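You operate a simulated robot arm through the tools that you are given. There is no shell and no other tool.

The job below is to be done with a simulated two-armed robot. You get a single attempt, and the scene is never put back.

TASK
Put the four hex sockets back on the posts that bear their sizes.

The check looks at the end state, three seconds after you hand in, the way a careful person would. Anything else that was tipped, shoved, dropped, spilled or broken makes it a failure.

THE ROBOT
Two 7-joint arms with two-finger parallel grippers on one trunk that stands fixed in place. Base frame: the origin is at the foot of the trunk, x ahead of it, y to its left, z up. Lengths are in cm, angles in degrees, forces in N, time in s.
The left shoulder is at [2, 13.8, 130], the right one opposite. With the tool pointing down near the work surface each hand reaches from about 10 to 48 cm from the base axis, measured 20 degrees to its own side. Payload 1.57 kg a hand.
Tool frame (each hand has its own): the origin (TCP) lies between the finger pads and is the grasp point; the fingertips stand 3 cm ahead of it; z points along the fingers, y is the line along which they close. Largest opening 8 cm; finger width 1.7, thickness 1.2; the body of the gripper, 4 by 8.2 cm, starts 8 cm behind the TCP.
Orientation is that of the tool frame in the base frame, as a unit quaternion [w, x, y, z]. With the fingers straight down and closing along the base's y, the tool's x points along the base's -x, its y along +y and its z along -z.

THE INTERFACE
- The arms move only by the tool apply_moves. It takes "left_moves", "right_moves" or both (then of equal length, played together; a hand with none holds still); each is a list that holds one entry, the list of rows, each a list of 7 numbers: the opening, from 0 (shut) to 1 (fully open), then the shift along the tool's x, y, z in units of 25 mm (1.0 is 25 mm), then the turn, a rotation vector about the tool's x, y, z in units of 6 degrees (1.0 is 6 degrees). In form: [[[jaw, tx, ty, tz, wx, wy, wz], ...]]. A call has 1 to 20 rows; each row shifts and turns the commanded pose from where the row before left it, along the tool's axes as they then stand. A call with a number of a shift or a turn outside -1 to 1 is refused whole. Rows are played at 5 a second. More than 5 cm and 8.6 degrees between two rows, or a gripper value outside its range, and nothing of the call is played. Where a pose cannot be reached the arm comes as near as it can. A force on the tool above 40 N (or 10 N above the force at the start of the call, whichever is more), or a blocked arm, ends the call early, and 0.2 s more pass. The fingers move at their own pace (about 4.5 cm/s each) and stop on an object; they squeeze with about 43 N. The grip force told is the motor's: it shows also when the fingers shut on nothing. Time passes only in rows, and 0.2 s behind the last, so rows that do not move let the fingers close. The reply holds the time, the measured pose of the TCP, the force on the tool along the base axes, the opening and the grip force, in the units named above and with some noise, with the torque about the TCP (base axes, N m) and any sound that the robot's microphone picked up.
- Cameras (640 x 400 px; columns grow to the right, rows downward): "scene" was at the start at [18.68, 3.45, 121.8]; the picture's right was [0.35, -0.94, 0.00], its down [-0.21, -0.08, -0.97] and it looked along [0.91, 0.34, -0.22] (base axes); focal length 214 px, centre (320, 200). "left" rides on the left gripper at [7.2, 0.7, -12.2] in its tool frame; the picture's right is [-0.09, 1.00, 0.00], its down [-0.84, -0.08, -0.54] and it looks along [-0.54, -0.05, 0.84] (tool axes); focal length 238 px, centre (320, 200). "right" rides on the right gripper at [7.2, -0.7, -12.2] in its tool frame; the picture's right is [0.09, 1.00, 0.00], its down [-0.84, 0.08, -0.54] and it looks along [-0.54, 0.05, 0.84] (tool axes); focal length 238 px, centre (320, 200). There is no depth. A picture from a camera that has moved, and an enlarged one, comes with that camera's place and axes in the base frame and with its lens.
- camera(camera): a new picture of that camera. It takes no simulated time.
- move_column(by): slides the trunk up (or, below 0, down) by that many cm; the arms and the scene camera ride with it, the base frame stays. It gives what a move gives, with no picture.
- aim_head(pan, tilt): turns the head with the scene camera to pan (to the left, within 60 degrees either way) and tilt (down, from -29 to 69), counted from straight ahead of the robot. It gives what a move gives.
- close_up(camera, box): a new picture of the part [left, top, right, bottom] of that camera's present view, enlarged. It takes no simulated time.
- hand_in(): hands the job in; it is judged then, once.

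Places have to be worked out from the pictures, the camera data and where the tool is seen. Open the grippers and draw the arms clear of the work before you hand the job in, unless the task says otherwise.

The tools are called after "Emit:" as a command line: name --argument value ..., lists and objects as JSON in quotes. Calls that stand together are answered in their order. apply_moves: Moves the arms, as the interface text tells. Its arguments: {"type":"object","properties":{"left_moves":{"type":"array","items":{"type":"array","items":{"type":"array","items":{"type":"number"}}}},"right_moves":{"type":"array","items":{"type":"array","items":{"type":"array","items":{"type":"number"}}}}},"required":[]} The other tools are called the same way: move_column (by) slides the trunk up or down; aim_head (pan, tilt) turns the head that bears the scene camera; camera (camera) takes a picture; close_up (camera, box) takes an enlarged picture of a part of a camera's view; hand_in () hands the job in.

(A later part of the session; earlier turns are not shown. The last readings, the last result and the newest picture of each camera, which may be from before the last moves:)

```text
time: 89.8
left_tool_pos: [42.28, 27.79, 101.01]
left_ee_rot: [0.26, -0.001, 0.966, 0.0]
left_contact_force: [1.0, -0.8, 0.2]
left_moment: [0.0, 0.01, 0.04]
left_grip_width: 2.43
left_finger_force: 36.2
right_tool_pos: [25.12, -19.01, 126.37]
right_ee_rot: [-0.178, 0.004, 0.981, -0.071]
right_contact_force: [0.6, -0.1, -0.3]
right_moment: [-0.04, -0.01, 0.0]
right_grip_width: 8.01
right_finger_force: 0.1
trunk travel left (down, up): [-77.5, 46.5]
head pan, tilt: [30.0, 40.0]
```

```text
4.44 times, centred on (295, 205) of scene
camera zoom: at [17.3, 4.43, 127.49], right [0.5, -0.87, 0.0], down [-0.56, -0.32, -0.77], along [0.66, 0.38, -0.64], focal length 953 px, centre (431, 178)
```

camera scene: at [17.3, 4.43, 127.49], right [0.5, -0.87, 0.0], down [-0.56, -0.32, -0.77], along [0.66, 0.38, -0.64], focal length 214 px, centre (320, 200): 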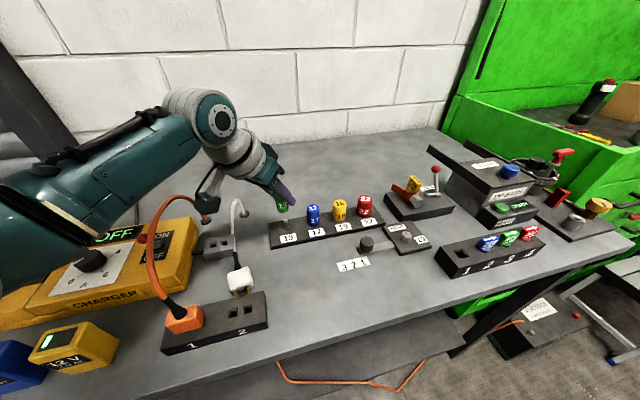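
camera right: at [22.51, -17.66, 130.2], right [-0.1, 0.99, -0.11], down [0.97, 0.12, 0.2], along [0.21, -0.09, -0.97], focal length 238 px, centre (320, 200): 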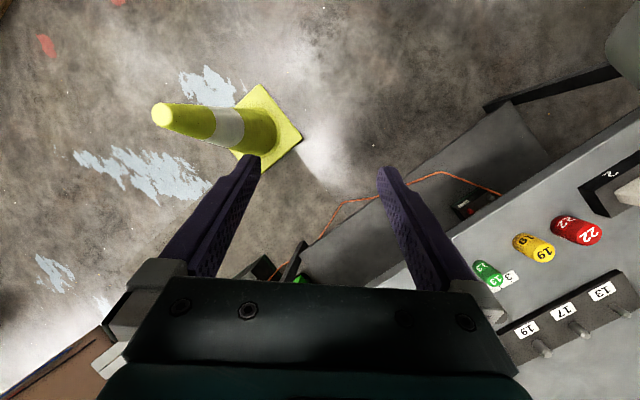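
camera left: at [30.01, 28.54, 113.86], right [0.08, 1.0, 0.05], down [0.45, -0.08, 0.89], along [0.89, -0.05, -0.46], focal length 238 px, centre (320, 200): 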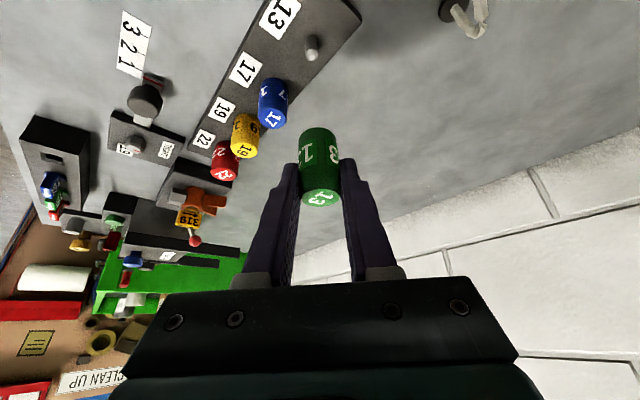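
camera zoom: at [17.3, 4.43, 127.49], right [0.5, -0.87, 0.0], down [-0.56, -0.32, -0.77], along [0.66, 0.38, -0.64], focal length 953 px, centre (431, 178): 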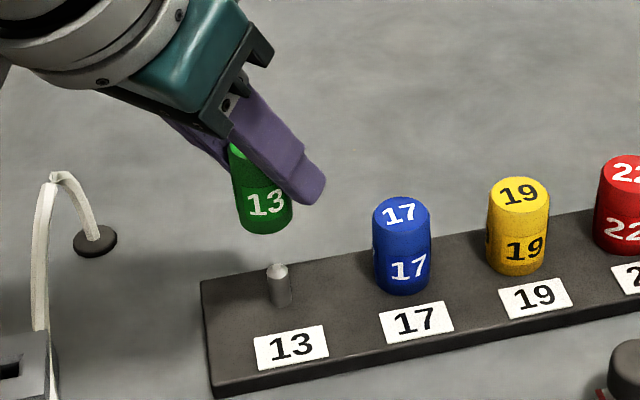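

Alignment needs only about -0.13 cm in y. I apply it and lower to just above the tip of post 13.

Emit:
apply_moves --left_moves '[[[0, 0.181, -0.0173, 0.319, 0, 0, 0], [0, 0.181, -0.0173, 0.319, 0, 0, 0], [0, 0.181, -0.0173, 0.319, 0, 0, 0], [0, 0, 0, 0, 0, 0, 0]]]'

Emit:
close_up --camera "left" --box '[260, 50, 380, 220]'

Emit:
close_up --camera "scene" --box '[260, 180, 320, 250]'

```text
time: 90.8
left_tool_pos: [42.35, 27.65, 98.26]
left_ee_rot: [0.259, 0.0, 0.966, -0.001]
left_contact_force: [0.2, -1.6, -1.3]
left_moment: [0.02, -0.01, 0.01]
left_grip_width: 2.39
left_finger_force: 36.0
right_tool_pos: [25.02, -19.09, 126.32]
right_ee_rot: [-0.178, 0.004, 0.981, -0.072]
right_contact_force: [0.4, -0.3, -0.3]
right_moment: [0.0, 0.0, 0.01]
right_grip_width: 7.99
right_finger_force: 0.0
trunk travel left (down, up): [-77.5, 46.5]
head pan, tilt: [30.0, 40.0]
```

```text
2.35 times, centred on (320, 135) of left
camera zoom: at [30.02, 28.39, 105.17], right [0.08, 1.0, 0.04], down [0.45, -0.08, 0.89], along [0.89, -0.05, -0.46], focal length 561 px, centre (320, 353)
```

zoom: 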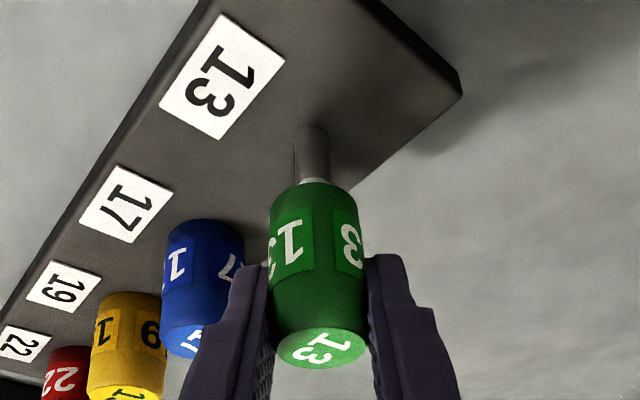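

```text
5.71 times, centred on (290, 215) of scene
camera zoom: at [17.3, 4.43, 127.49], right [0.5, -0.87, 0.0], down [-0.56, -0.32, -0.77], along [0.66, 0.38, -0.64], focal length 1226 px, centre (491, 114)
```

zoom: 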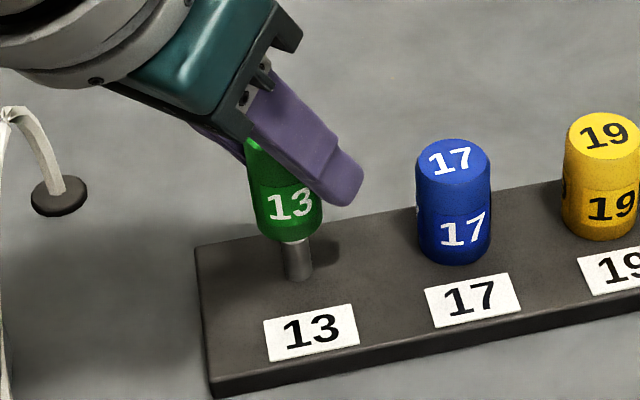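

Aligned in both views. I lower slowly onto post 13.

Emit:
apply_moves --left_moves '[[[0, 0.08, 0, 0.139, 0, 0, 0], [0, 0.08, 0, 0.139, 0, 0, 0], [0, 0.08, 0, 0.139, 0, 0, 0], [0, 0, 0, 0, 0, 0, 0]]]'

```text
time: 91.8
left_tool_pos: [42.28, 27.57, 97.13]
left_ee_rot: [0.26, 0.0, 0.966, 0.0]
left_contact_force: [0.3, -0.1, -1.0]
left_moment: [0.01, -0.02, -0.02]
left_grip_width: 2.4
left_finger_force: 35.9
right_tool_pos: [25.01, -19.03, 126.38]
right_ee_rot: [-0.179, 0.005, 0.981, -0.072]
right_contact_force: [0.3, 1.1, 0.7]
right_moment: [-0.02, 0.01, -0.01]
right_grip_width: 7.99
right_finger_force: 0.0
trunk travel left (down, up): [-77.5, 46.5]
head pan, tilt: [30.0, 40.0]
```

No contact force. I continue down.

Emit:
apply_moves --left_moves '[[[0, 0.06, 0, 0.104, 0, 0, 0], [0, 0.06, 0, 0.104, 0, 0, 0], [0, 0.06, 0, 0.104, 0, 0, 0], [0, 0.06, 0, 0.104, 0, 0, 0], [0, 0, 0, 0, 0, 0, 0]]]'

Emit:
close_up --camera "scene" --box '[260, 180, 320, 250]'

```text
time: 93.0
left_tool_pos: [42.44, 27.63, 95.85]
left_ee_rot: [0.26, -0.001, 0.966, -0.001]
left_contact_force: [0.2, 0.6, 0.1]
left_moment: [-0.01, 0.0, 0.02]
left_grip_width: 2.4
left_finger_force: 35.7
right_tool_pos: [24.88, -19.03, 126.21]
right_ee_rot: [-0.177, 0.004, 0.982, -0.072]
right_contact_force: [-0.1, -0.9, 0.0]
right_moment: [0.04, -0.01, 0.01]
right_grip_width: 7.99
right_finger_force: 0.0
trunk travel left (down, up): [-77.5, 46.5]
head pan, tilt: [30.0, 40.0]
```

```text
5.71 times, centred on (290, 215) of scene
camera zoom: at [17.3, 4.43, 127.49], right [0.5, -0.87, 0.0], down [-0.56, -0.32, -0.77], along [0.66, 0.38, -0.64], focal length 1226 px, centre (491, 114)
```

zoom: 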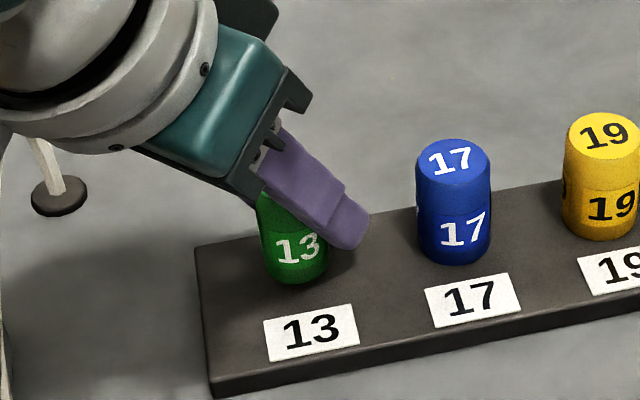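

It slides on freely. I lower the final 0.7 cm, then release and rise.

Emit:
apply_moves --left_moves '[[[0, 0.05, 0, 0.087, 0, 0, 0], [0, 0.05, 0, 0.087, 0, 0, 0], [0, 0.04, 0, 0.069, 0, 0, 0], [0, 0, 0, 0, 0, 0, 0]]]'

Emit:
close_up --camera "scene" --box '[260, 180, 320, 250]'

```text
time: 94.0
left_tool_pos: [42.37, 27.73, 95.14]
left_ee_rot: [0.26, 0.0, 0.966, -0.001]
left_contact_force: [-1.3, -0.2, 1.0]
left_moment: [0.01, 0.04, 0.0]
left_grip_width: 2.4
left_finger_force: 36.4
right_tool_pos: [24.99, -19.04, 126.27]
right_ee_rot: [-0.178, 0.004, 0.981, -0.071]
right_contact_force: [-0.7, 0.8, -0.7]
right_moment: [-0.02, 0.01, 0.03]
right_grip_width: 8.02
right_finger_force: 0.2
trunk travel left (down, up): [-77.5, 46.5]
head pan, tilt: [30.0, 40.0]
```

```text
5.71 times, centred on (290, 215) of scene
camera zoom: at [17.31, 4.43, 127.5], right [0.5, -0.87, 0.0], down [-0.56, -0.32, -0.77], along [0.66, 0.38, -0.64], focal length 1226 px, centre (491, 114)
```

zoom: 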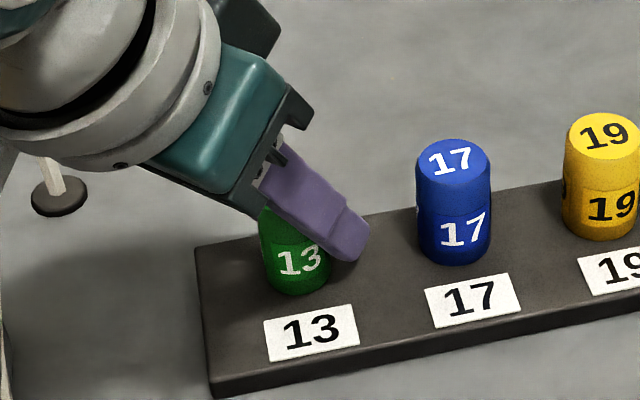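

Socket 13 is at the rail. I release to about 3.8 cm and rise straight up.

Emit:
apply_moves --left_moves '[[[0.48, 0, 0, 0, 0, 0, 0], [0.48, 0, 0, 0, 0, 0, 0], [0.48, 0, 0, 0, 0, 0, 0], [0.48, -0.2, 0, -0.346, 0, 0, 0], [0.48, -0.4, 0, -0.693, 0, 0, 0], [0.48, -0.4, 0, -0.693, 0, 0, 0], [0.48, -0.4, 0, -0.693, 0, 0, 0], [0.48, -0.4, 0, -0.693, 0, 0, 0], [0.48, -0.4, 0, -0.693, 0, 0, 0], [0.48, -0.4, 0, -0.693, 0, 0, 0], [0.48, 0, 0, 0, 0, 0, 0]]]'

Emit:
camera --camera "scene"

Emit:
close_up --camera "scene" --box '[150, 170, 450, 360]'

Emit:
close_up --camera "scene" --box '[155, 190, 285, 360]'

```text
time: 96.4
left_tool_pos: [42.39, 27.58, 108.14]
left_ee_rot: [0.26, -0.001, 0.966, 0.0]
left_contact_force: [-0.1, -0.4, 0.2]
left_moment: [-0.01, 0.01, -0.02]
left_grip_width: 3.83
left_finger_force: 0.0
right_tool_pos: [24.97, -18.99, 126.16]
right_ee_rot: [-0.178, 0.005, 0.981, -0.071]
right_contact_force: [0.2, 0.6, -0.4]
right_moment: [0.02, 0.02, 0.06]
right_grip_width: 8.0
right_finger_force: 0.2
trunk travel left (down, up): [-77.5, 46.5]
head pan, tilt: [30.0, 40.0]
```

```text
taken
camera scene: at [17.31, 4.43, 127.5], right [0.5, -0.87, 0.0], down [-0.56, -0.32, -0.77], along [0.66, 0.38, -0.64], focal length 214 px, centre (320, 200)
```

scene: 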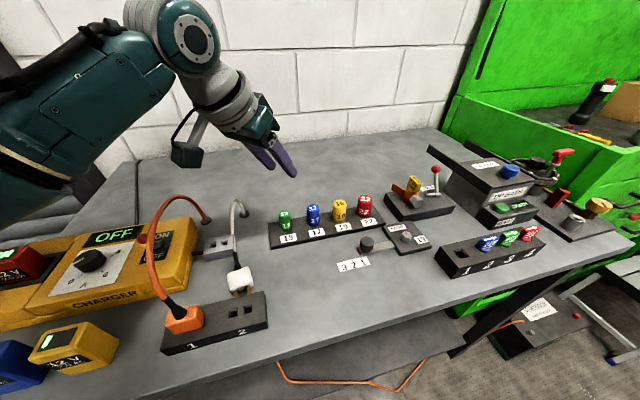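

```text
2.11 times, centred on (300, 265) of scene
camera zoom: at [17.31, 4.43, 127.5], right [0.5, -0.87, 0.0], down [-0.56, -0.32, -0.77], along [0.66, 0.38, -0.64], focal length 452 px, centre (362, 63)
```

zoom: 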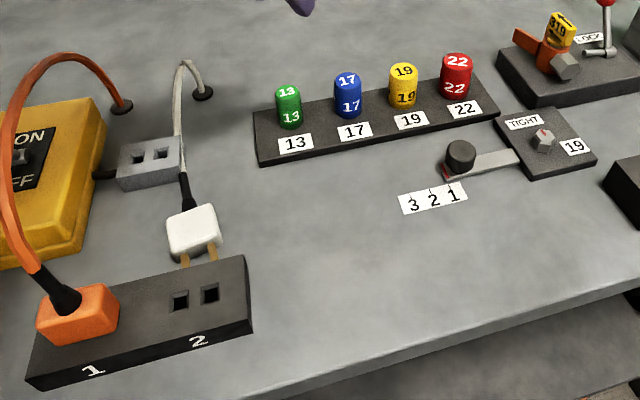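

```text
2.35 times, centred on (220, 275) of scene
camera zoom: at [17.31, 4.43, 127.5], right [0.5, -0.87, 0.0], down [-0.56, -0.32, -0.77], along [0.66, 0.38, -0.64], focal length 505 px, centre (555, 24)
```

zoom: 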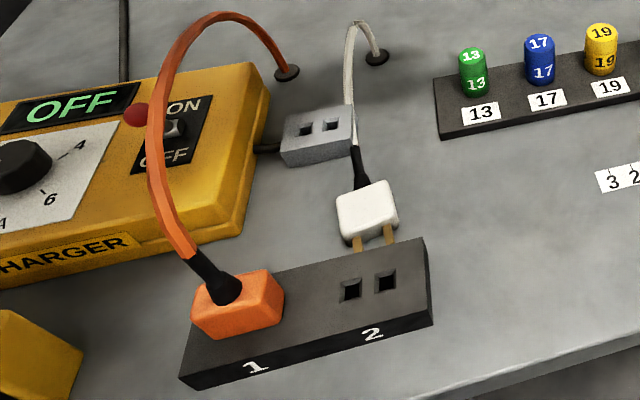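

All four sockets are on their posts. Now the displaced white plug must go back in slot 2: it lies behind the strip at about (28, 26.7) with its pins toward the strip, and the slot-2 holes are centred at about (23.7, 22.5). I raise the hand, back off and straighten the tool so I can study the plug from above.

Emit:
apply_moves --left_moves '[[[1, 0.314, -0.16, -0.736, 0, 0, 0], [1, 0.314, -0.16, -0.736, 0, 0, 0], [1, 0.314, -0.16, -0.736, 0, 0, 0], [1, 0.314, -0.16, -0.736, 0, 0, 0], [1, 0.314, -0.16, -0.736, 0, 0, 0], [1, 0, 0, 0, 0, 1, 0], [1, 0, 0, 0, 0, 1, 0], [1, 0, 0, 0, 0, 1, 0], [1, 0, 0, 0, 0, 1, 0], [1, 0, 0, 0, 0, 1, 0], [1, 0, 0, 0, 0, 0, 0]]]'

Emit:
camera --camera "scene"

Emit:
camera --camera "left"

```text
time: 98.8
left_tool_pos: [34.38, 25.6, 114.19]
left_ee_rot: [0.0, -0.002, 1.0, 0.001]
left_contact_force: [0.1, 0.2, -0.9]
left_moment: [-0.03, 0.01, 0.05]
left_grip_width: 8.0
left_finger_force: 0.1
right_tool_pos: [24.8, -18.99, 126.38]
right_ee_rot: [-0.177, 0.004, 0.982, -0.072]
right_contact_force: [-0.8, 0.3, 0.1]
right_moment: [0.0, -0.03, 0.01]
right_grip_width: 8.0
right_finger_force: 0.0
trunk travel left (down, up): [-77.5, 46.5]
head pan, tilt: [30.0, 40.0]
```

```text
taken
camera scene: at [17.31, 4.43, 127.5], right [0.5, -0.87, 0.0], down [-0.56, -0.32, -0.77], along [0.66, 0.38, -0.64], focal length 214 px, centre (320, 200)
```

scene: 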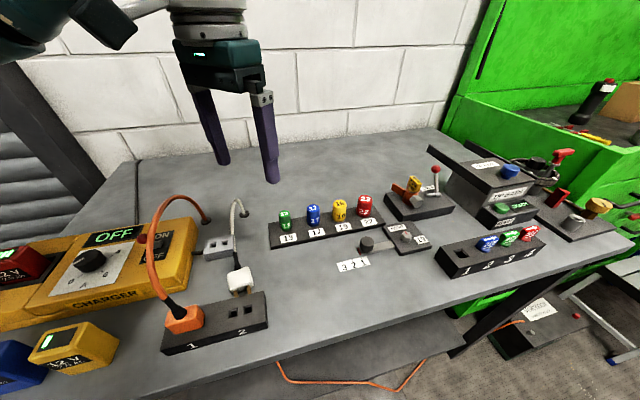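

```text
taken
camera left: at [27.2, 26.41, 126.38], right [0.09, 1.0, 0.0], down [0.84, -0.08, 0.54], along [0.54, -0.05, -0.84], focal length 238 px, centre (320, 200)
```

left: 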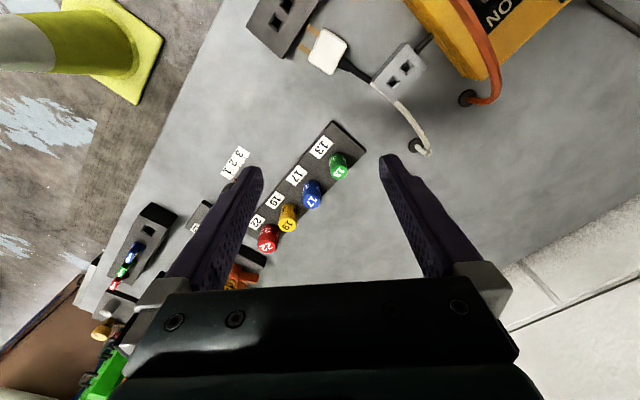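

The hand camera sees the plug, strip and grey box from nearly straight above. I zoom in to measure.

Emit:
close_up --camera "left" --box '[240, 0, 440, 125]'

Emit:
close_up --camera "left" --box '[270, 10, 390, 90]'

```text
3.20 times, centred on (340, 62) of left
camera zoom: at [27.2, 26.41, 126.38], right [0.09, 1.0, 0.0], down [0.84, -0.08, 0.54], along [0.54, -0.05, -0.84], focal length 763 px, centre (256, 640)
```

zoom: 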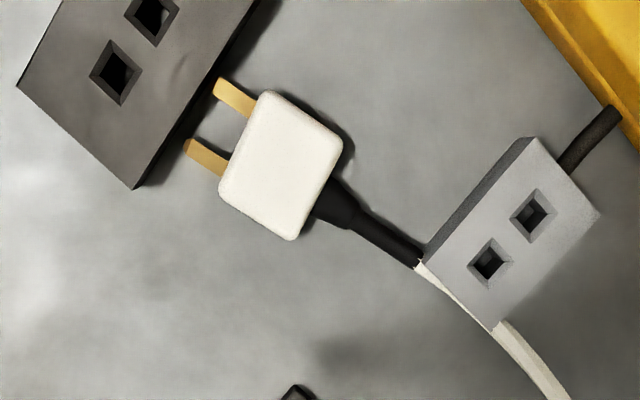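

```text
5.00 times, centred on (330, 50) of left
camera zoom: at [27.2, 26.41, 126.38], right [0.09, 1.0, 0.0], down [0.84, -0.08, 0.54], along [0.54, -0.05, -0.84], focal length 1192 px, centre (270, 950)
```

zoom: 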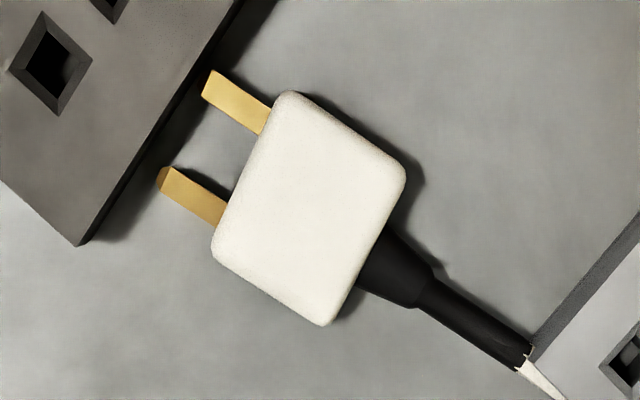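

I now have a good fix:
- **Plug:** body about 3.7 × 3.35 cm, centre (27.7, 27.3), axis azimuth ~57°, pins ~1.6 cm long and 2.24 cm apart.
- **Holes:** (22.94, 23.26) and (24.48, 21.66).

The plug has to be turned 90°, so I test in free air, trunk raised 15 cm, how far the arm can tilt forward near the strip.

Emit:
move_column --by 15

Emit:
apply_moves --left_moves '[[[1, 0, 0, 0, 0, -1, 0], [1, 0, 0, 0, 0, -1, 0], [1, 0, 0, 0, 0, -1, 0], [1, 0, 0, 0, 0, -1, 0], [1, 0, 0, 0, 0, -1, 0], [1, 0, 0, 0, -0.469, 0, -0.812], [1, 0, 0, 0, -0.469, 0, -0.812], [1, 0, 0, 0, -0.469, 0, -0.812], [1, 0, 0, 0, -0.469, 0, -0.812], [1, 0, 0, 0, -0.469, 0, -0.812], [1, 0, 0, 0, -0.469, 0, -0.812], [1, 0, 0, 0, -0.469, 0, -0.812], [1, 0, 0, 0, -0.469, 0, -0.812], [1, 0, 0, 0, 0, 0, 0]]]'

```text
time: 100.6
left_tool_pos: [34.37, 25.62, 129.03]
left_ee_rot: [0.002, -0.001, 1.0, -0.001]
left_contact_force: [-0.2, 0.3, 0.2]
left_moment: [-0.02, 0.0, 0.0]
left_grip_width: 8.0
left_finger_force: 0.0
right_tool_pos: [25.0, -19.02, 141.36]
right_ee_rot: [-0.178, 0.005, 0.981, -0.071]
right_contact_force: [-0.6, -0.2, 0.4]
right_moment: [-0.01, 0.03, -0.04]
right_grip_width: 8.02
right_finger_force: 0.0
trunk travel left (down, up): [-92.5, 31.5]
head pan, tilt: [30.0, 40.0]
```

```text
time: 103.6
left_tool_pos: [34.34, 25.62, 129.26]
left_ee_rot: [0.24, -0.371, 0.891, 0.099]
left_contact_force: [-0.4, -0.2, -0.3]
left_moment: [0.02, 0.01, 0.02]
left_grip_width: 8.01
left_finger_force: 0.0
right_tool_pos: [25.05, -18.98, 141.24]
right_ee_rot: [-0.178, 0.004, 0.981, -0.072]
right_contact_force: [0.5, 0.5, 0.1]
right_moment: [0.0, -0.01, 0.01]
right_grip_width: 7.96
right_finger_force: 0.0
trunk travel left (down, up): [-92.5, 31.5]
head pan, tilt: [30.0, 40.0]
```

The orientation tracked exactly at yaw 45°, tilt 30°. I now tilt to 60° and move toward the strip position at raised height to test reach.

Emit:
apply_moves --left_moves '[[[1, 0, 0, 0, 0, -1, 0], [1, 0, 0, 0, 0, -1, 0], [1, 0, 0, 0, 0, -1, 0], [1, 0, 0, 0, 0, -1, 0], [1, 0, 0, 0, 0, -1, 0], [1, 0.921, 0.2325, -0.056, 0, 0, 0], [1, 0.921, 0.2325, -0.056, 0, 0, 0], [1, 0.921, 0.2325, -0.056, 0, 0, 0], [1, 0.921, 0.2325, -0.056, 0, 0, 0], [1, 0.921, 0.2325, -0.056, 0, 0, 0], [1, 0.921, 0.2325, -0.056, 0, 0, 0], [1, 0.921, 0.2325, -0.056, 0, 0, 0], [1, 0.921, 0.2325, -0.056, 0, 0, 0], [1, 0.921, 0.2325, -0.056, 0, 0, 0], [1, 0, 0, 0, 0, 0, 0]]]'

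Emit:
camera --camera "scene"

```text
time: 106.8
left_tool_pos: [22.58, 21.22, 111.88]
left_ee_rot: [0.463, -0.332, 0.799, 0.191]
left_contact_force: [0.0, -0.2, 0.7]
left_moment: [-0.02, -0.03, 0.0]
left_grip_width: 8.03
left_finger_force: 0.1
right_tool_pos: [24.92, -19.03, 141.32]
right_ee_rot: [-0.178, 0.004, 0.981, -0.072]
right_contact_force: [0.6, 0.2, 0.2]
right_moment: [-0.01, 0.01, 0.01]
right_grip_width: 7.98
right_finger_force: 0.0
trunk travel left (down, up): [-92.5, 31.5]
head pan, tilt: [30.0, 40.0]
```

```text
taken
camera scene: at [17.31, 4.43, 142.5], right [0.5, -0.87, 0.0], down [-0.56, -0.32, -0.77], along [0.66, 0.38, -0.64], focal length 214 px, centre (320, 200)
```

scene: 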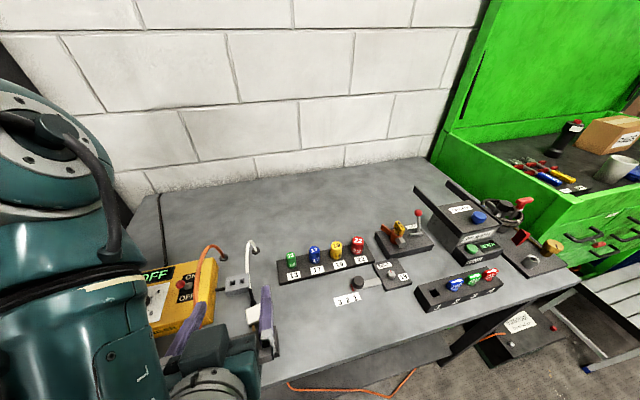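

Tilt 60° is reached there easily. I test further, toward 85–90°.

Emit:
apply_moves --left_moves '[[[1, 0, 0, 0, 0, -1, 0], [1, 0, 0, 0, 0, -1, 0], [1, 0, 0, 0, 0, -1, 0], [1, 0, 0, 0, 0, -1, 0], [1, 0, 0, 0, 0, 0, 0]]]'

```text
time: 108.0
left_tool_pos: [23.04, 21.18, 111.28]
left_ee_rot: [0.619, -0.285, 0.686, 0.256]
left_contact_force: [1.2, -0.2, 0.2]
left_moment: [0.02, -0.02, -0.04]
left_grip_width: 8.0
left_finger_force: 0.2
left hand out of reach, approached as far as the arm can: row 2
right_tool_pos: [25.03, -18.99, 141.34]
right_ee_rot: [-0.178, 0.004, 0.981, -0.071]
right_contact_force: [-0.3, -0.2, 0.3]
right_moment: [0.0, -0.02, 0.0]
right_grip_width: 7.99
right_finger_force: 0.0
trunk travel left (down, up): [-92.5, 31.5]
head pan, tilt: [30.0, 40.0]
```

The arm gets to about 80–84° tilt, so I can pick the plug at -15° tilt and insert it at +75°. I raise again and reorient to the pick pose: tilt -15°, yaw 57°.

Emit:
apply_moves --left_moves '[[[1, 0, 0, 0, 0, 1, 0], [1, 0, 0, 0, 0, 1, 0], [1, 0, 0, 0, 0, 1, 0], [1, 0, 0, 0, 0, 1, 0], [1, -0.872, 0.012, 0.024, 0, 0, 0], [1, -0.872, 0.012, 0.024, 0, 0, 0], [1, -0.872, 0.012, 0.024, 0, 0, 0], [1, -0.872, 0.012, 0.024, 0, 0, 0], [1, -0.872, 0.012, 0.024, 0, 0, 0], [1, -0.872, 0.012, 0.024, 0, 0, 0], [1, -0.872, 0.012, 0.024, 0, 0, 0], [1, 0, 0, 0, 0, 0, 0]]]'

Emit:
apply_moves --left_moves '[[[1, 0, 0, 0, 0, 1, 0], [1, 0, 0, 0, 0, 1, 0], [1, 0, 0, 0, 0, 1, 0], [1, 0, 0, 0, 0, 1, 0], [1, 0, 0, 0, 0, 1, 0], [1, 0, 0, 0, 0, 1, 0], [1, 0, 0, 0, 0, 1, 0], [1, 0, 0, 0, 0, 1, 0], [1, 0, 0, 0, 0, 1, 0], [1, 0, 0, 0, 0, 1, 0], [1, 0, 0, 0, 0, 1, 0], [1, 0, 0, 0, 0, 1, 0], [1, 0, 0, 0, 0, 0.5, 0], [1, 0, 0, 0, 0.259, 0, -0.966], [1, 0, 0, 0, 0.259, 0, -0.966], [1, 0, 0, 0, 0, 0, 0]]]'

```text
time: 110.6
left_tool_pos: [28.57, 27.08, 124.1]
left_ee_rot: [0.461, -0.332, 0.8, 0.191]
left_contact_force: [-0.3, -0.3, -0.5]
left_moment: [0.03, -0.01, 0.0]
left_grip_width: 8.01
left_finger_force: 0.1
right_tool_pos: [24.94, -18.91, 141.29]
right_ee_rot: [-0.177, 0.004, 0.982, -0.071]
right_contact_force: [-0.4, -0.3, 1.1]
right_moment: [0.03, 0.0, 0.02]
right_grip_width: 8.03
right_finger_force: 0.0
trunk travel left (down, up): [-92.5, 31.5]
head pan, tilt: [30.0, 40.0]
```

```text
time: 114.0
left_tool_pos: [28.53, 26.98, 124.15]
left_ee_rot: [-0.115, -0.473, 0.871, -0.064]
left_contact_force: [0.1, 1.1, -0.1]
left_moment: [-0.01, 0.02, 0.02]
left_grip_width: 8.0
left_finger_force: 0.1
right_tool_pos: [24.93, -18.91, 141.33]
right_ee_rot: [-0.178, 0.005, 0.981, -0.071]
right_contact_force: [0.4, -0.6, 0.1]
right_moment: [-0.04, 0.01, -0.01]
right_grip_width: 8.02
right_finger_force: 0.1
trunk travel left (down, up): [-92.5, 31.5]
head pan, tilt: [30.0, 40.0]
```

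The pick orientation is reached exactly. I lower the trunk 15 cm back down so the hand is at z ≈ 109, and look at the plug from the hand camera.

Emit:
move_column --by -15

Emit:
aim_head --pan 48 --tilt 45

Emit:
camera --camera "left"

Emit:
camera --camera "scene"

```text
time: 115.7
left_tool_pos: [28.51, 26.94, 109.16]
left_ee_rot: [-0.115, -0.473, 0.871, -0.063]
left_contact_force: [0.9, -0.2, -0.4]
left_moment: [0.0, 0.01, 0.01]
left_grip_width: 8.02
left_finger_force: 0.1
right_tool_pos: [25.02, -19.04, 126.39]
right_ee_rot: [-0.178, 0.005, 0.981, -0.072]
right_contact_force: [-0.1, 0.4, -0.3]
right_moment: [0.03, 0.04, 0.01]
right_grip_width: 8.01
right_finger_force: 0.1
trunk travel left (down, up): [-77.5, 46.5]
head pan, tilt: [30.0, 40.0]
```

```text
time: 116.5
left_tool_pos: [28.53, 26.99, 109.3]
left_ee_rot: [-0.114, -0.473, 0.871, -0.063]
left_contact_force: [-0.5, -0.6, -0.8]
left_moment: [0.03, 0.01, 0.0]
left_grip_width: 7.98
left_finger_force: 0.0
right_tool_pos: [25.04, -18.96, 126.26]
right_ee_rot: [-0.178, 0.005, 0.981, -0.071]
right_contact_force: [-0.6, -0.9, 0.4]
right_moment: [0.0, -0.03, -0.03]
right_grip_width: 8.01
right_finger_force: 0.0
trunk travel left (down, up): [-77.5, 46.5]
head pan, tilt: [48.0, 45.0]
```

```text
taken
camera left: at [25.97, 24.28, 122.86], right [-0.79, 0.62, -0.03], down [0.58, 0.75, 0.31], along [0.21, 0.23, -0.95], focal length 238 px, centre (320, 200)
```

left: 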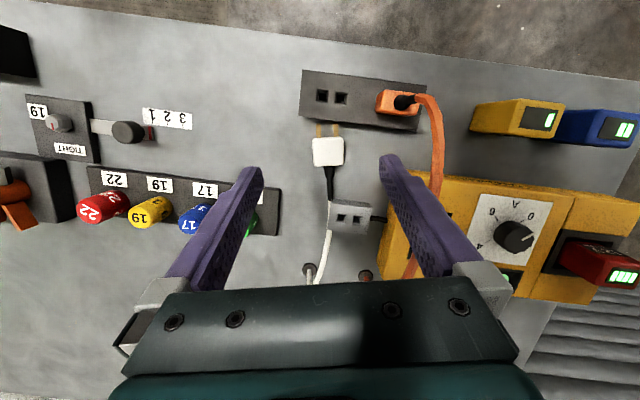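

```text
taken
camera scene: at [15.39, 6.22, 126.77], right [0.74, -0.67, 0.0], down [-0.47, -0.53, -0.71], along [0.47, 0.53, -0.71], focal length 214 px, centre (320, 200)
```

scene: 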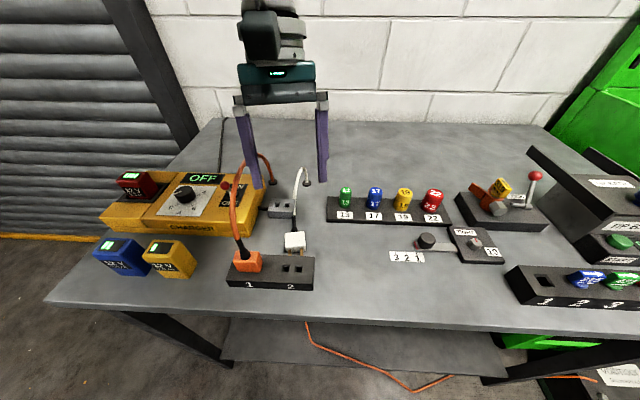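

The view is excellent. I narrow the jaws to 4.9 cm to stay away from the orange cable, and zoom in on the plug.

Emit:
apply_moves --left_moves '[[[0.61, 0, 0, 0, 0, 0, 0], [0.61, 0, 0, 0, 0, 0, 0], [0.61, 0, 0, 0, 0, 0, 0]]]'

Emit:
close_up --camera "left" --box '[280, 60, 400, 240]'

Emit:
close_up --camera "scene" --box '[220, 130, 350, 300]'

```text
time: 117.3
left_tool_pos: [28.59, 26.9, 109.25]
left_ee_rot: [-0.115, -0.473, 0.871, -0.063]
left_contact_force: [0.2, 0.5, 0.3]
left_moment: [0.0, 0.0, 0.04]
left_grip_width: 4.9
left_finger_force: 0.0
right_tool_pos: [25.03, -18.99, 126.34]
right_ee_rot: [-0.178, 0.005, 0.981, -0.072]
right_contact_force: [0.3, 0.2, -0.3]
right_moment: [0.03, 0.0, 0.0]
right_grip_width: 7.99
right_finger_force: 0.0
trunk travel left (down, up): [-77.5, 46.5]
head pan, tilt: [48.0, 45.0]
```

```text
2.22 times, centred on (340, 150) of left
camera zoom: at [25.97, 24.28, 122.86], right [-0.79, 0.62, -0.03], down [0.58, 0.75, 0.31], along [0.21, 0.23, -0.95], focal length 530 px, centre (276, 311)
```

zoom: 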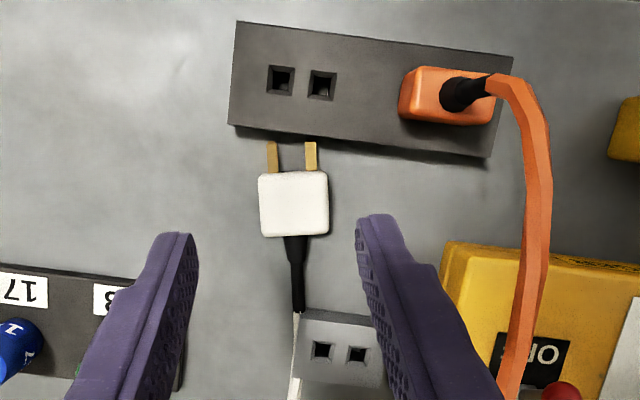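

```text
2.35 times, centred on (285, 215) of scene
camera zoom: at [15.39, 6.22, 126.77], right [0.74, -0.67, 0.0], down [-0.47, -0.53, -0.71], along [0.47, 0.53, -0.71], focal length 505 px, centre (402, 165)
```

zoom: 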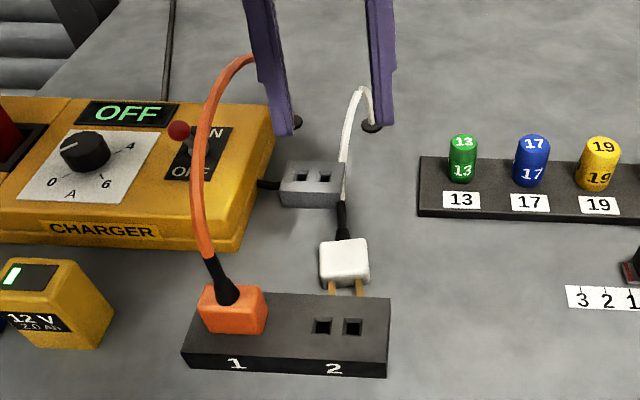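

The plug centre is about (27.7, 27.1) with azimuth ~55.5°. I trim the yaw by -1.5°, centre over it and descend to z ≈ 98.

Emit:
apply_moves --left_moves '[[[0.61, 0, 0, 0, -0.065, 0, 0.241], [0.61, -0.21, 0.052, 0.72, 0, 0, 0], [0.61, -0.21, 0.052, 0.72, 0, 0, 0], [0.61, -0.21, 0.052, 0.72, 0, 0, 0], [0.61, -0.21, 0.052, 0.72, 0, 0, 0], [0.61, -0.21, 0.052, 0.72, 0, 0, 0], [0.61, -0.21, 0.052, 0.72, 0, 0, 0], [0.61, 0, 0, 0, 0, 0, 0]]]'

Emit:
camera --camera "left"

Emit:
camera --camera "scene"

```text
time: 119.1
left_tool_pos: [28.11, 27.44, 98.0]
left_ee_rot: [-0.115, -0.462, 0.877, -0.062]
left_contact_force: [0.0, -0.1, 0.8]
left_moment: [0.0, -0.03, 0.0]
left_grip_width: 4.88
left_finger_force: 0.1
right_tool_pos: [24.96, -19.02, 126.35]
right_ee_rot: [-0.178, 0.005, 0.981, -0.072]
right_contact_force: [0.0, -0.7, -0.3]
right_moment: [-0.01, 0.01, -0.01]
right_grip_width: 8.01
right_finger_force: 0.0
trunk travel left (down, up): [-77.5, 46.5]
head pan, tilt: [48.0, 45.0]
```

```text
taken
camera left: at [25.43, 24.97, 111.61], right [-0.77, 0.64, -0.03], down [0.6, 0.74, 0.31], along [0.21, 0.22, -0.95], focal length 238 px, centre (320, 200)
```

left: 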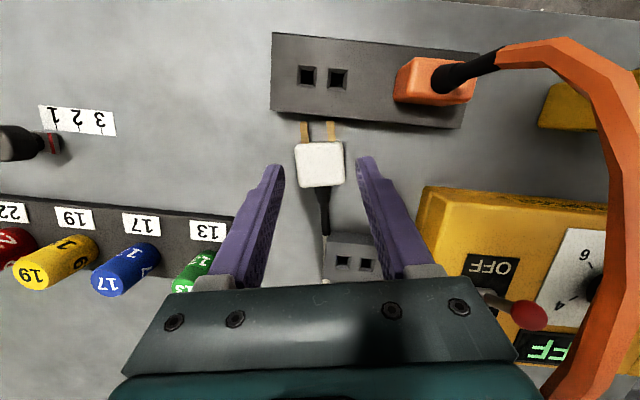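

```text
taken
camera scene: at [15.39, 6.22, 126.77], right [0.74, -0.67, 0.0], down [-0.47, -0.53, -0.71], along [0.47, 0.53, -0.71], focal length 214 px, centre (320, 200)
```

scene: 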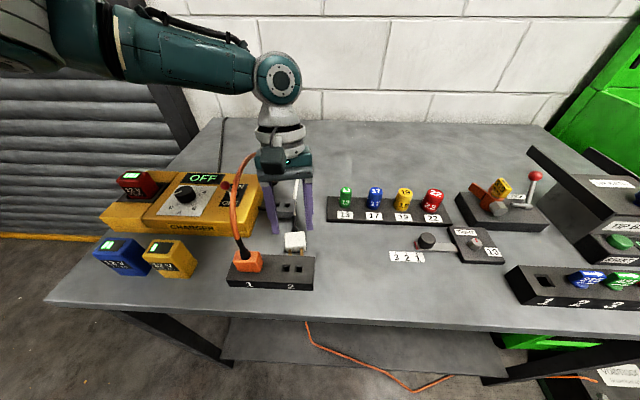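

The hand is clear of the orange cable. I check the plug's position between the fingers in close-up.

Emit:
close_up --camera "left" --box '[250, 90, 400, 260]'

Emit:
close_up --camera "scene" --box '[220, 130, 340, 290]'

```text
2.35 times, centred on (325, 175) of left
camera zoom: at [25.43, 24.97, 111.61], right [-0.77, 0.64, -0.03], down [0.6, 0.74, 0.31], along [0.21, 0.22, -0.95], focal length 561 px, centre (308, 259)
```

zoom: 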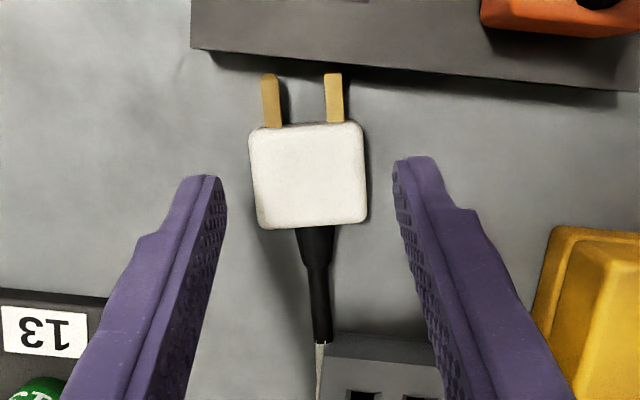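

```text
2.50 times, centred on (280, 210) of scene
camera zoom: at [15.39, 6.22, 126.77], right [0.74, -0.67, 0.0], down [-0.47, -0.53, -0.71], along [0.47, 0.53, -0.71], focal length 536 px, centre (420, 175)
```

zoom: 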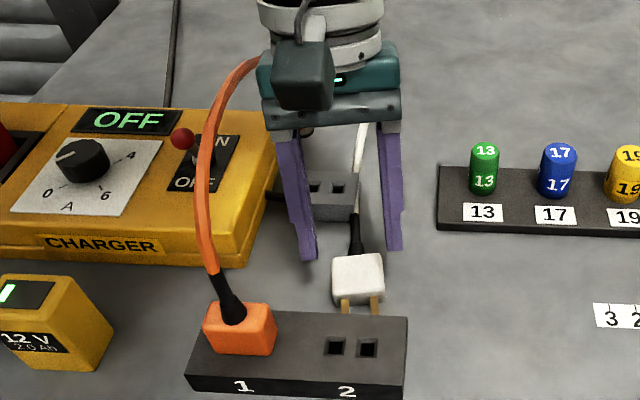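

The plug is parallel to the jaws and centred laterally. I descend to TCP z ≈ 93.6, which leaves the fingertips just above the table.

Emit:
apply_moves --left_moves '[[[0.61, -0.104, 0, 0.4275, 0, 0, 0], [0.61, -0.104, 0, 0.4275, 0, 0, 0], [0.61, -0.104, 0, 0.4275, 0, 0, 0], [0.61, -0.104, 0, 0.4275, 0, 0, 0], [0.61, 0, 0, 0, 0, 0, 0]]]'

Emit:
close_up --camera "left" --box '[250, 90, 400, 260]'

Emit:
close_up --camera "scene" --box '[220, 130, 340, 290]'

```text
time: 120.3
left_tool_pos: [27.95, 27.33, 93.47]
left_ee_rot: [-0.115, -0.462, 0.877, -0.062]
left_contact_force: [-0.4, -0.1, -0.3]
left_moment: [0.01, 0.03, 0.0]
left_grip_width: 4.83
left_finger_force: 0.1
right_tool_pos: [24.97, -18.99, 126.32]
right_ee_rot: [-0.178, 0.004, 0.981, -0.072]
right_contact_force: [-0.1, -0.4, -0.4]
right_moment: [-0.04, -0.04, 0.0]
right_grip_width: 8.0
right_finger_force: 0.0
trunk travel left (down, up): [-77.5, 46.5]
head pan, tilt: [48.0, 45.0]
```

```text
2.35 times, centred on (325, 175) of left
camera zoom: at [25.38, 24.84, 107.19], right [-0.77, 0.64, -0.03], down [0.6, 0.74, 0.31], along [0.21, 0.22, -0.95], focal length 561 px, centre (308, 259)
```

zoom: 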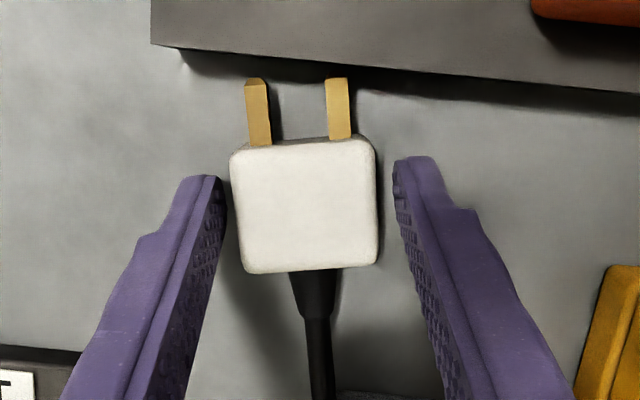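

```text
2.50 times, centred on (280, 210) of scene
camera zoom: at [15.39, 6.22, 126.77], right [0.74, -0.67, 0.0], down [-0.47, -0.53, -0.71], along [0.47, 0.53, -0.71], focal length 536 px, centre (420, 175)
```

zoom: 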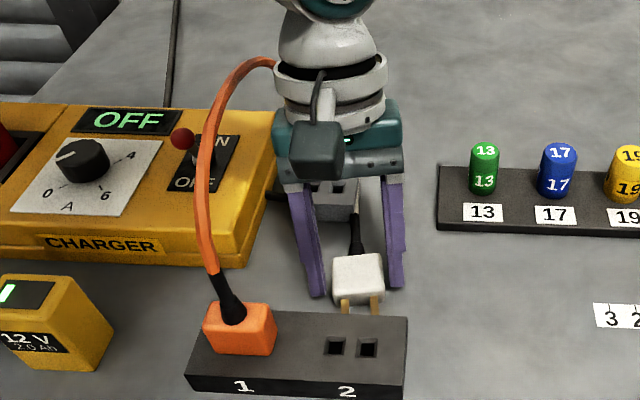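

The plug sits between the fingers. I close the gripper on it.

Emit:
apply_moves --left_moves '[[[0, 0, 0, 0, 0, 0, 0], [0, 0, 0, 0, 0, 0, 0], [0, 0, 0, 0, 0, 0, 0], [0, 0, 0, 0, 0, 0, 0]]]'

Emit:
close_up --camera "left" --box '[250, 90, 400, 260]'

```text
time: 121.3
left_tool_pos: [28.03, 27.51, 93.55]
left_ee_rot: [-0.116, -0.461, 0.878, -0.062]
left_contact_force: [-0.6, -0.1, -0.6]
left_moment: [-0.02, 0.0, 0.04]
left_grip_width: 3.9
left_finger_force: 43.2
right_tool_pos: [24.99, -18.97, 126.26]
right_ee_rot: [-0.178, 0.005, 0.981, -0.071]
right_contact_force: [0.3, 0.2, 0.1]
right_moment: [0.0, 0.0, 0.06]
right_grip_width: 7.98
right_finger_force: 0.1
trunk travel left (down, up): [-77.5, 46.5]
head pan, tilt: [48.0, 45.0]
```

```text
2.35 times, centred on (325, 175) of left
camera zoom: at [25.38, 24.84, 107.21], right [-0.77, 0.64, -0.03], down [0.6, 0.74, 0.31], along [0.21, 0.22, -0.95], focal length 561 px, centre (308, 259)
```

zoom: 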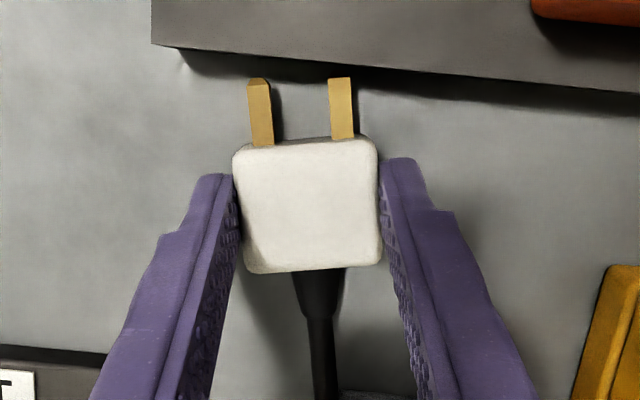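

Gripped at 3.9 cm with 43 N. I lift the plug straight up 9 cm and check.

Emit:
apply_moves --left_moves '[[[0, 0.1, 0, -0.373, 0, 0, 0], [0, 0.186, 0, -0.695, 0, 0, 0], [0, 0.186, 0, -0.695, 0, 0, 0], [0, 0.186, 0, -0.695, 0, 0, 0], [0, 0.186, 0, -0.695, 0, 0, 0], [0, 0, 0, 0, 0, 0, 0]]]'

Emit:
camera --camera "left"

Emit:
camera --camera "scene"

```text
time: 122.7
left_tool_pos: [28.02, 27.48, 101.72]
left_ee_rot: [-0.115, -0.462, 0.877, -0.062]
left_contact_force: [0.6, 0.0, 0.3]
left_moment: [-0.01, -0.01, 0.0]
left_grip_width: 3.89
left_finger_force: 43.1
right_tool_pos: [25.01, -19.04, 126.27]
right_ee_rot: [-0.178, 0.005, 0.981, -0.072]
right_contact_force: [-0.2, -0.2, 1.3]
right_moment: [0.01, -0.02, -0.01]
right_grip_width: 8.0
right_finger_force: 0.1
trunk travel left (down, up): [-77.5, 46.5]
head pan, tilt: [48.0, 45.0]
```

```text
taken
camera left: at [25.32, 24.84, 115.43], right [-0.77, 0.64, -0.03], down [0.6, 0.74, 0.31], along [0.21, 0.22, -0.95], focal length 238 px, centre (320, 200)
```

left: 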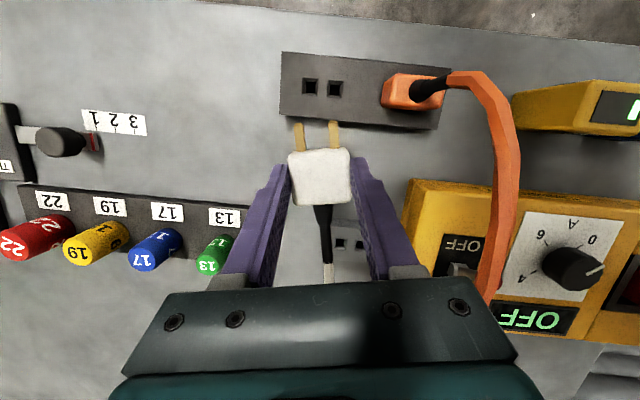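

```text
taken
camera scene: at [15.38, 6.22, 126.77], right [0.74, -0.67, 0.0], down [-0.47, -0.53, -0.71], along [0.47, 0.53, -0.71], focal length 214 px, centre (320, 200)
```

scene: 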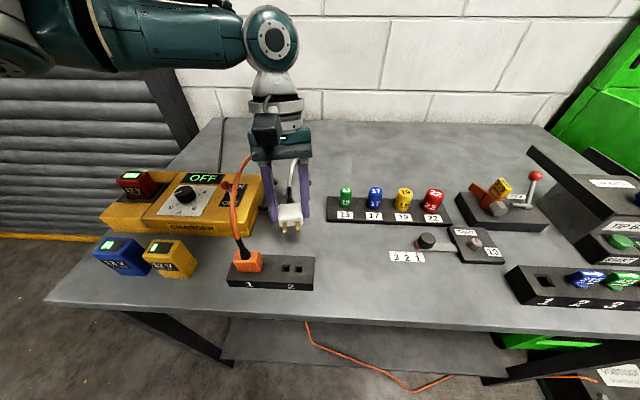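

The plug is held firmly and everything else is still. I rotate the first 45°, tilt -15° to +30°, in place and check.

Emit:
apply_moves --left_moves '[[[0, 0, 0, 0, 0, -1, 0], [0, 0, 0, 0, 0, -1, 0], [0, 0, 0, 0, 0, -1, 0], [0, 0, 0, 0, 0, -1, 0], [0, 0, 0, 0, 0, -1, 0], [0, 0, 0, 0, 0, -1, 0], [0, 0, 0, 0, 0, -1, 0], [0, 0, 0, 0, 0, -0.5, 0], [0, 0, 0, 0, 0, 0, 0]]]'

Emit:
camera --camera "scene"

Emit:
camera --camera "left"

```text
time: 124.7
left_tool_pos: [27.84, 27.42, 101.73]
left_ee_rot: [0.229, -0.45, 0.854, 0.12]
left_contact_force: [0.3, -0.1, -0.7]
left_moment: [-0.04, -0.02, 0.01]
left_grip_width: 3.89
left_finger_force: 43.3
right_tool_pos: [24.99, -18.93, 126.31]
right_ee_rot: [-0.178, 0.005, 0.981, -0.072]
right_contact_force: [0.1, 0.3, 0.1]
right_moment: [-0.01, -0.01, -0.01]
right_grip_width: 7.99
right_finger_force: 0.0
trunk travel left (down, up): [-77.5, 46.5]
head pan, tilt: [48.0, 45.0]
```

```text
taken
camera scene: at [15.38, 6.22, 126.77], right [0.74, -0.67, 0.0], down [-0.47, -0.53, -0.71], along [0.47, 0.53, -0.71], focal length 214 px, centre (320, 200)
```

scene: 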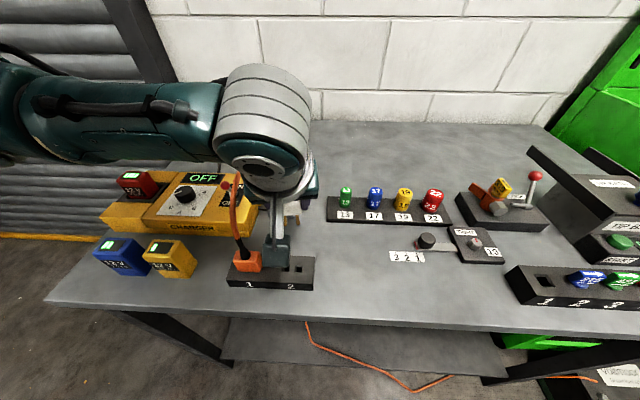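

```text
taken
camera left: at [20.49, 17.82, 108.72], right [-0.78, 0.63, 0.04], down [0.32, 0.33, 0.89], along [0.54, 0.7, -0.46], focal length 238 px, centre (320, 200)
```

left: 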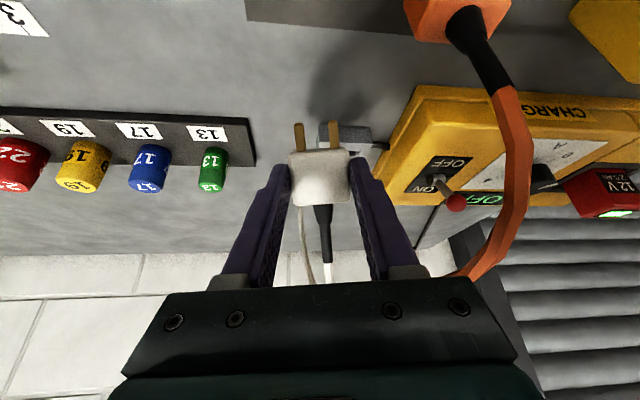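

Rotation is going well. I now move over the strip while turning to tilt 75° and yaw 44°, which brings the pins pointing down.

Emit:
apply_moves --left_moves '[[[0, 0.545, 0.079, -0.407, 0, 0, 0], [0, 0.545, 0.079, -0.407, 0, 0, 0], [0, 0.545, 0.079, -0.407, 0, 0, 0], [0, 0.545, 0.079, -0.407, 0, 0, 0], [0, 0.545, 0.079, -0.407, 0, 0, 0], [0, 0, 0, 0, 0, -1, 0], [0, 0, 0, 0, 0, -1, 0], [0, 0, 0, 0, 0, -1, 0], [0, 0, 0, 0, 0, -1, 0], [0, 0, 0, 0, 0, -1, 0], [0, 0, 0, 0, 0, 0, 0]]]'

Emit:
camera --camera "scene"

Emit:
camera --camera "left"

```text
time: 127.1
left_tool_pos: [22.33, 21.09, 102.78]
left_ee_rot: [0.443, -0.404, 0.766, 0.232]
left_contact_force: [0.5, 0.4, 0.1]
left_moment: [0.0, -0.03, -0.03]
left_grip_width: 3.88
left_finger_force: 43.0
right_tool_pos: [25.04, -19.06, 126.26]
right_ee_rot: [-0.178, 0.005, 0.981, -0.071]
right_contact_force: [-0.1, 0.3, 0.5]
right_moment: [0.0, 0.04, 0.01]
right_grip_width: 8.03
right_finger_force: 0.0
trunk travel left (down, up): [-77.5, 46.5]
head pan, tilt: [48.0, 45.0]
```

```text
taken
camera scene: at [15.38, 6.22, 126.77], right [0.74, -0.67, 0.0], down [-0.47, -0.53, -0.71], along [0.47, 0.53, -0.71], focal length 214 px, centre (320, 200)
```

scene: 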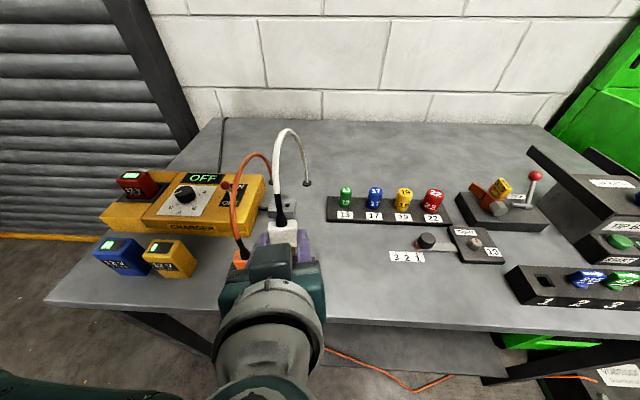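

```text
taken
camera left: at [13.88, 9.9, 102.63], right [-0.79, 0.6, 0.08], down [0.03, -0.09, 1.0], along [0.61, 0.79, 0.05], focal length 238 px, centre (320, 200)
```

left: 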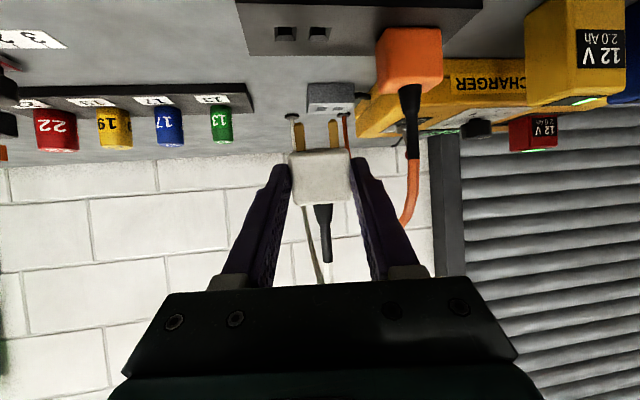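

Tilt 60° done and the arm is clear in front. I finish the tilt to 75° and set yaw to 44°.

Emit:
apply_moves --left_moves '[[[0, 0, 0, 0, 0, -1, 0], [0, 0, 0, 0, 0, -1, 0], [0, 0, 0, 0, 0, -0.5, 0], [0, 0, 0, 0, 0.926, 0, 0.248], [0, 0, 0, 0, 0.926, 0, 0.248], [0, 0, 0, 0, 0, 0, 0]]]'

Emit:
camera --camera "scene"

Emit:
camera --camera "left"

```text
time: 128.5
left_tool_pos: [22.33, 21.06, 102.71]
left_ee_rot: [0.565, -0.298, 0.735, 0.227]
left_contact_force: [0.4, -0.4, -2.0]
left_moment: [0.0, 0.07, -0.01]
left_grip_width: 3.9
left_finger_force: 43.1
right_tool_pos: [24.9, -19.07, 126.29]
right_ee_rot: [-0.178, 0.005, 0.982, -0.071]
right_contact_force: [1.3, 0.5, -0.2]
right_moment: [0.01, -0.02, 0.0]
right_grip_width: 7.97
right_finger_force: 0.0
trunk travel left (down, up): [-77.5, 46.5]
head pan, tilt: [48.0, 45.0]
```

```text
taken
camera scene: at [15.38, 6.22, 126.77], right [0.74, -0.67, 0.0], down [-0.47, -0.53, -0.71], along [0.47, 0.53, -0.71], focal length 214 px, centre (320, 200)
```

scene: 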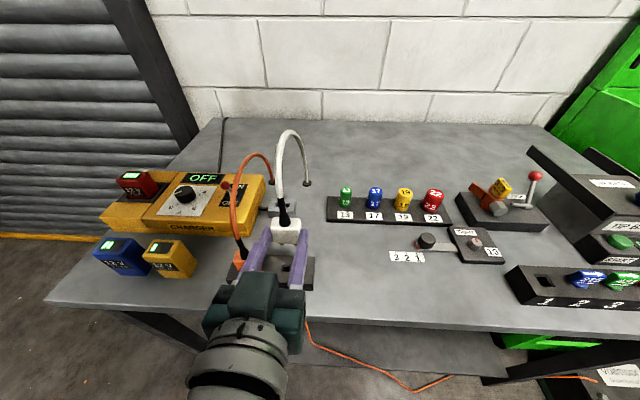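

```text
taken
camera left: at [12.17, 12.17, 98.96], right [-0.67, 0.73, 0.09], down [-0.17, -0.27, 0.95], along [0.72, 0.62, 0.3], focal length 238 px, centre (320, 200)
```

left: 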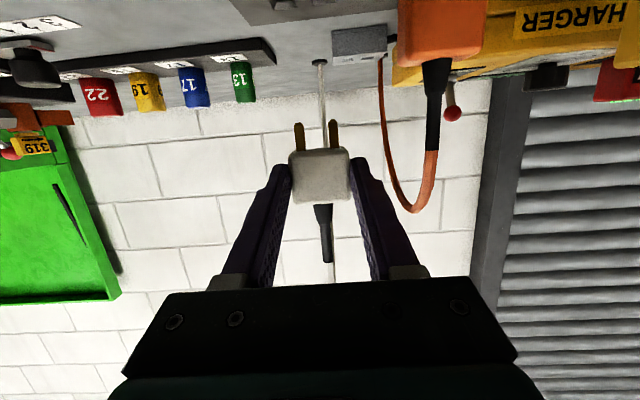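

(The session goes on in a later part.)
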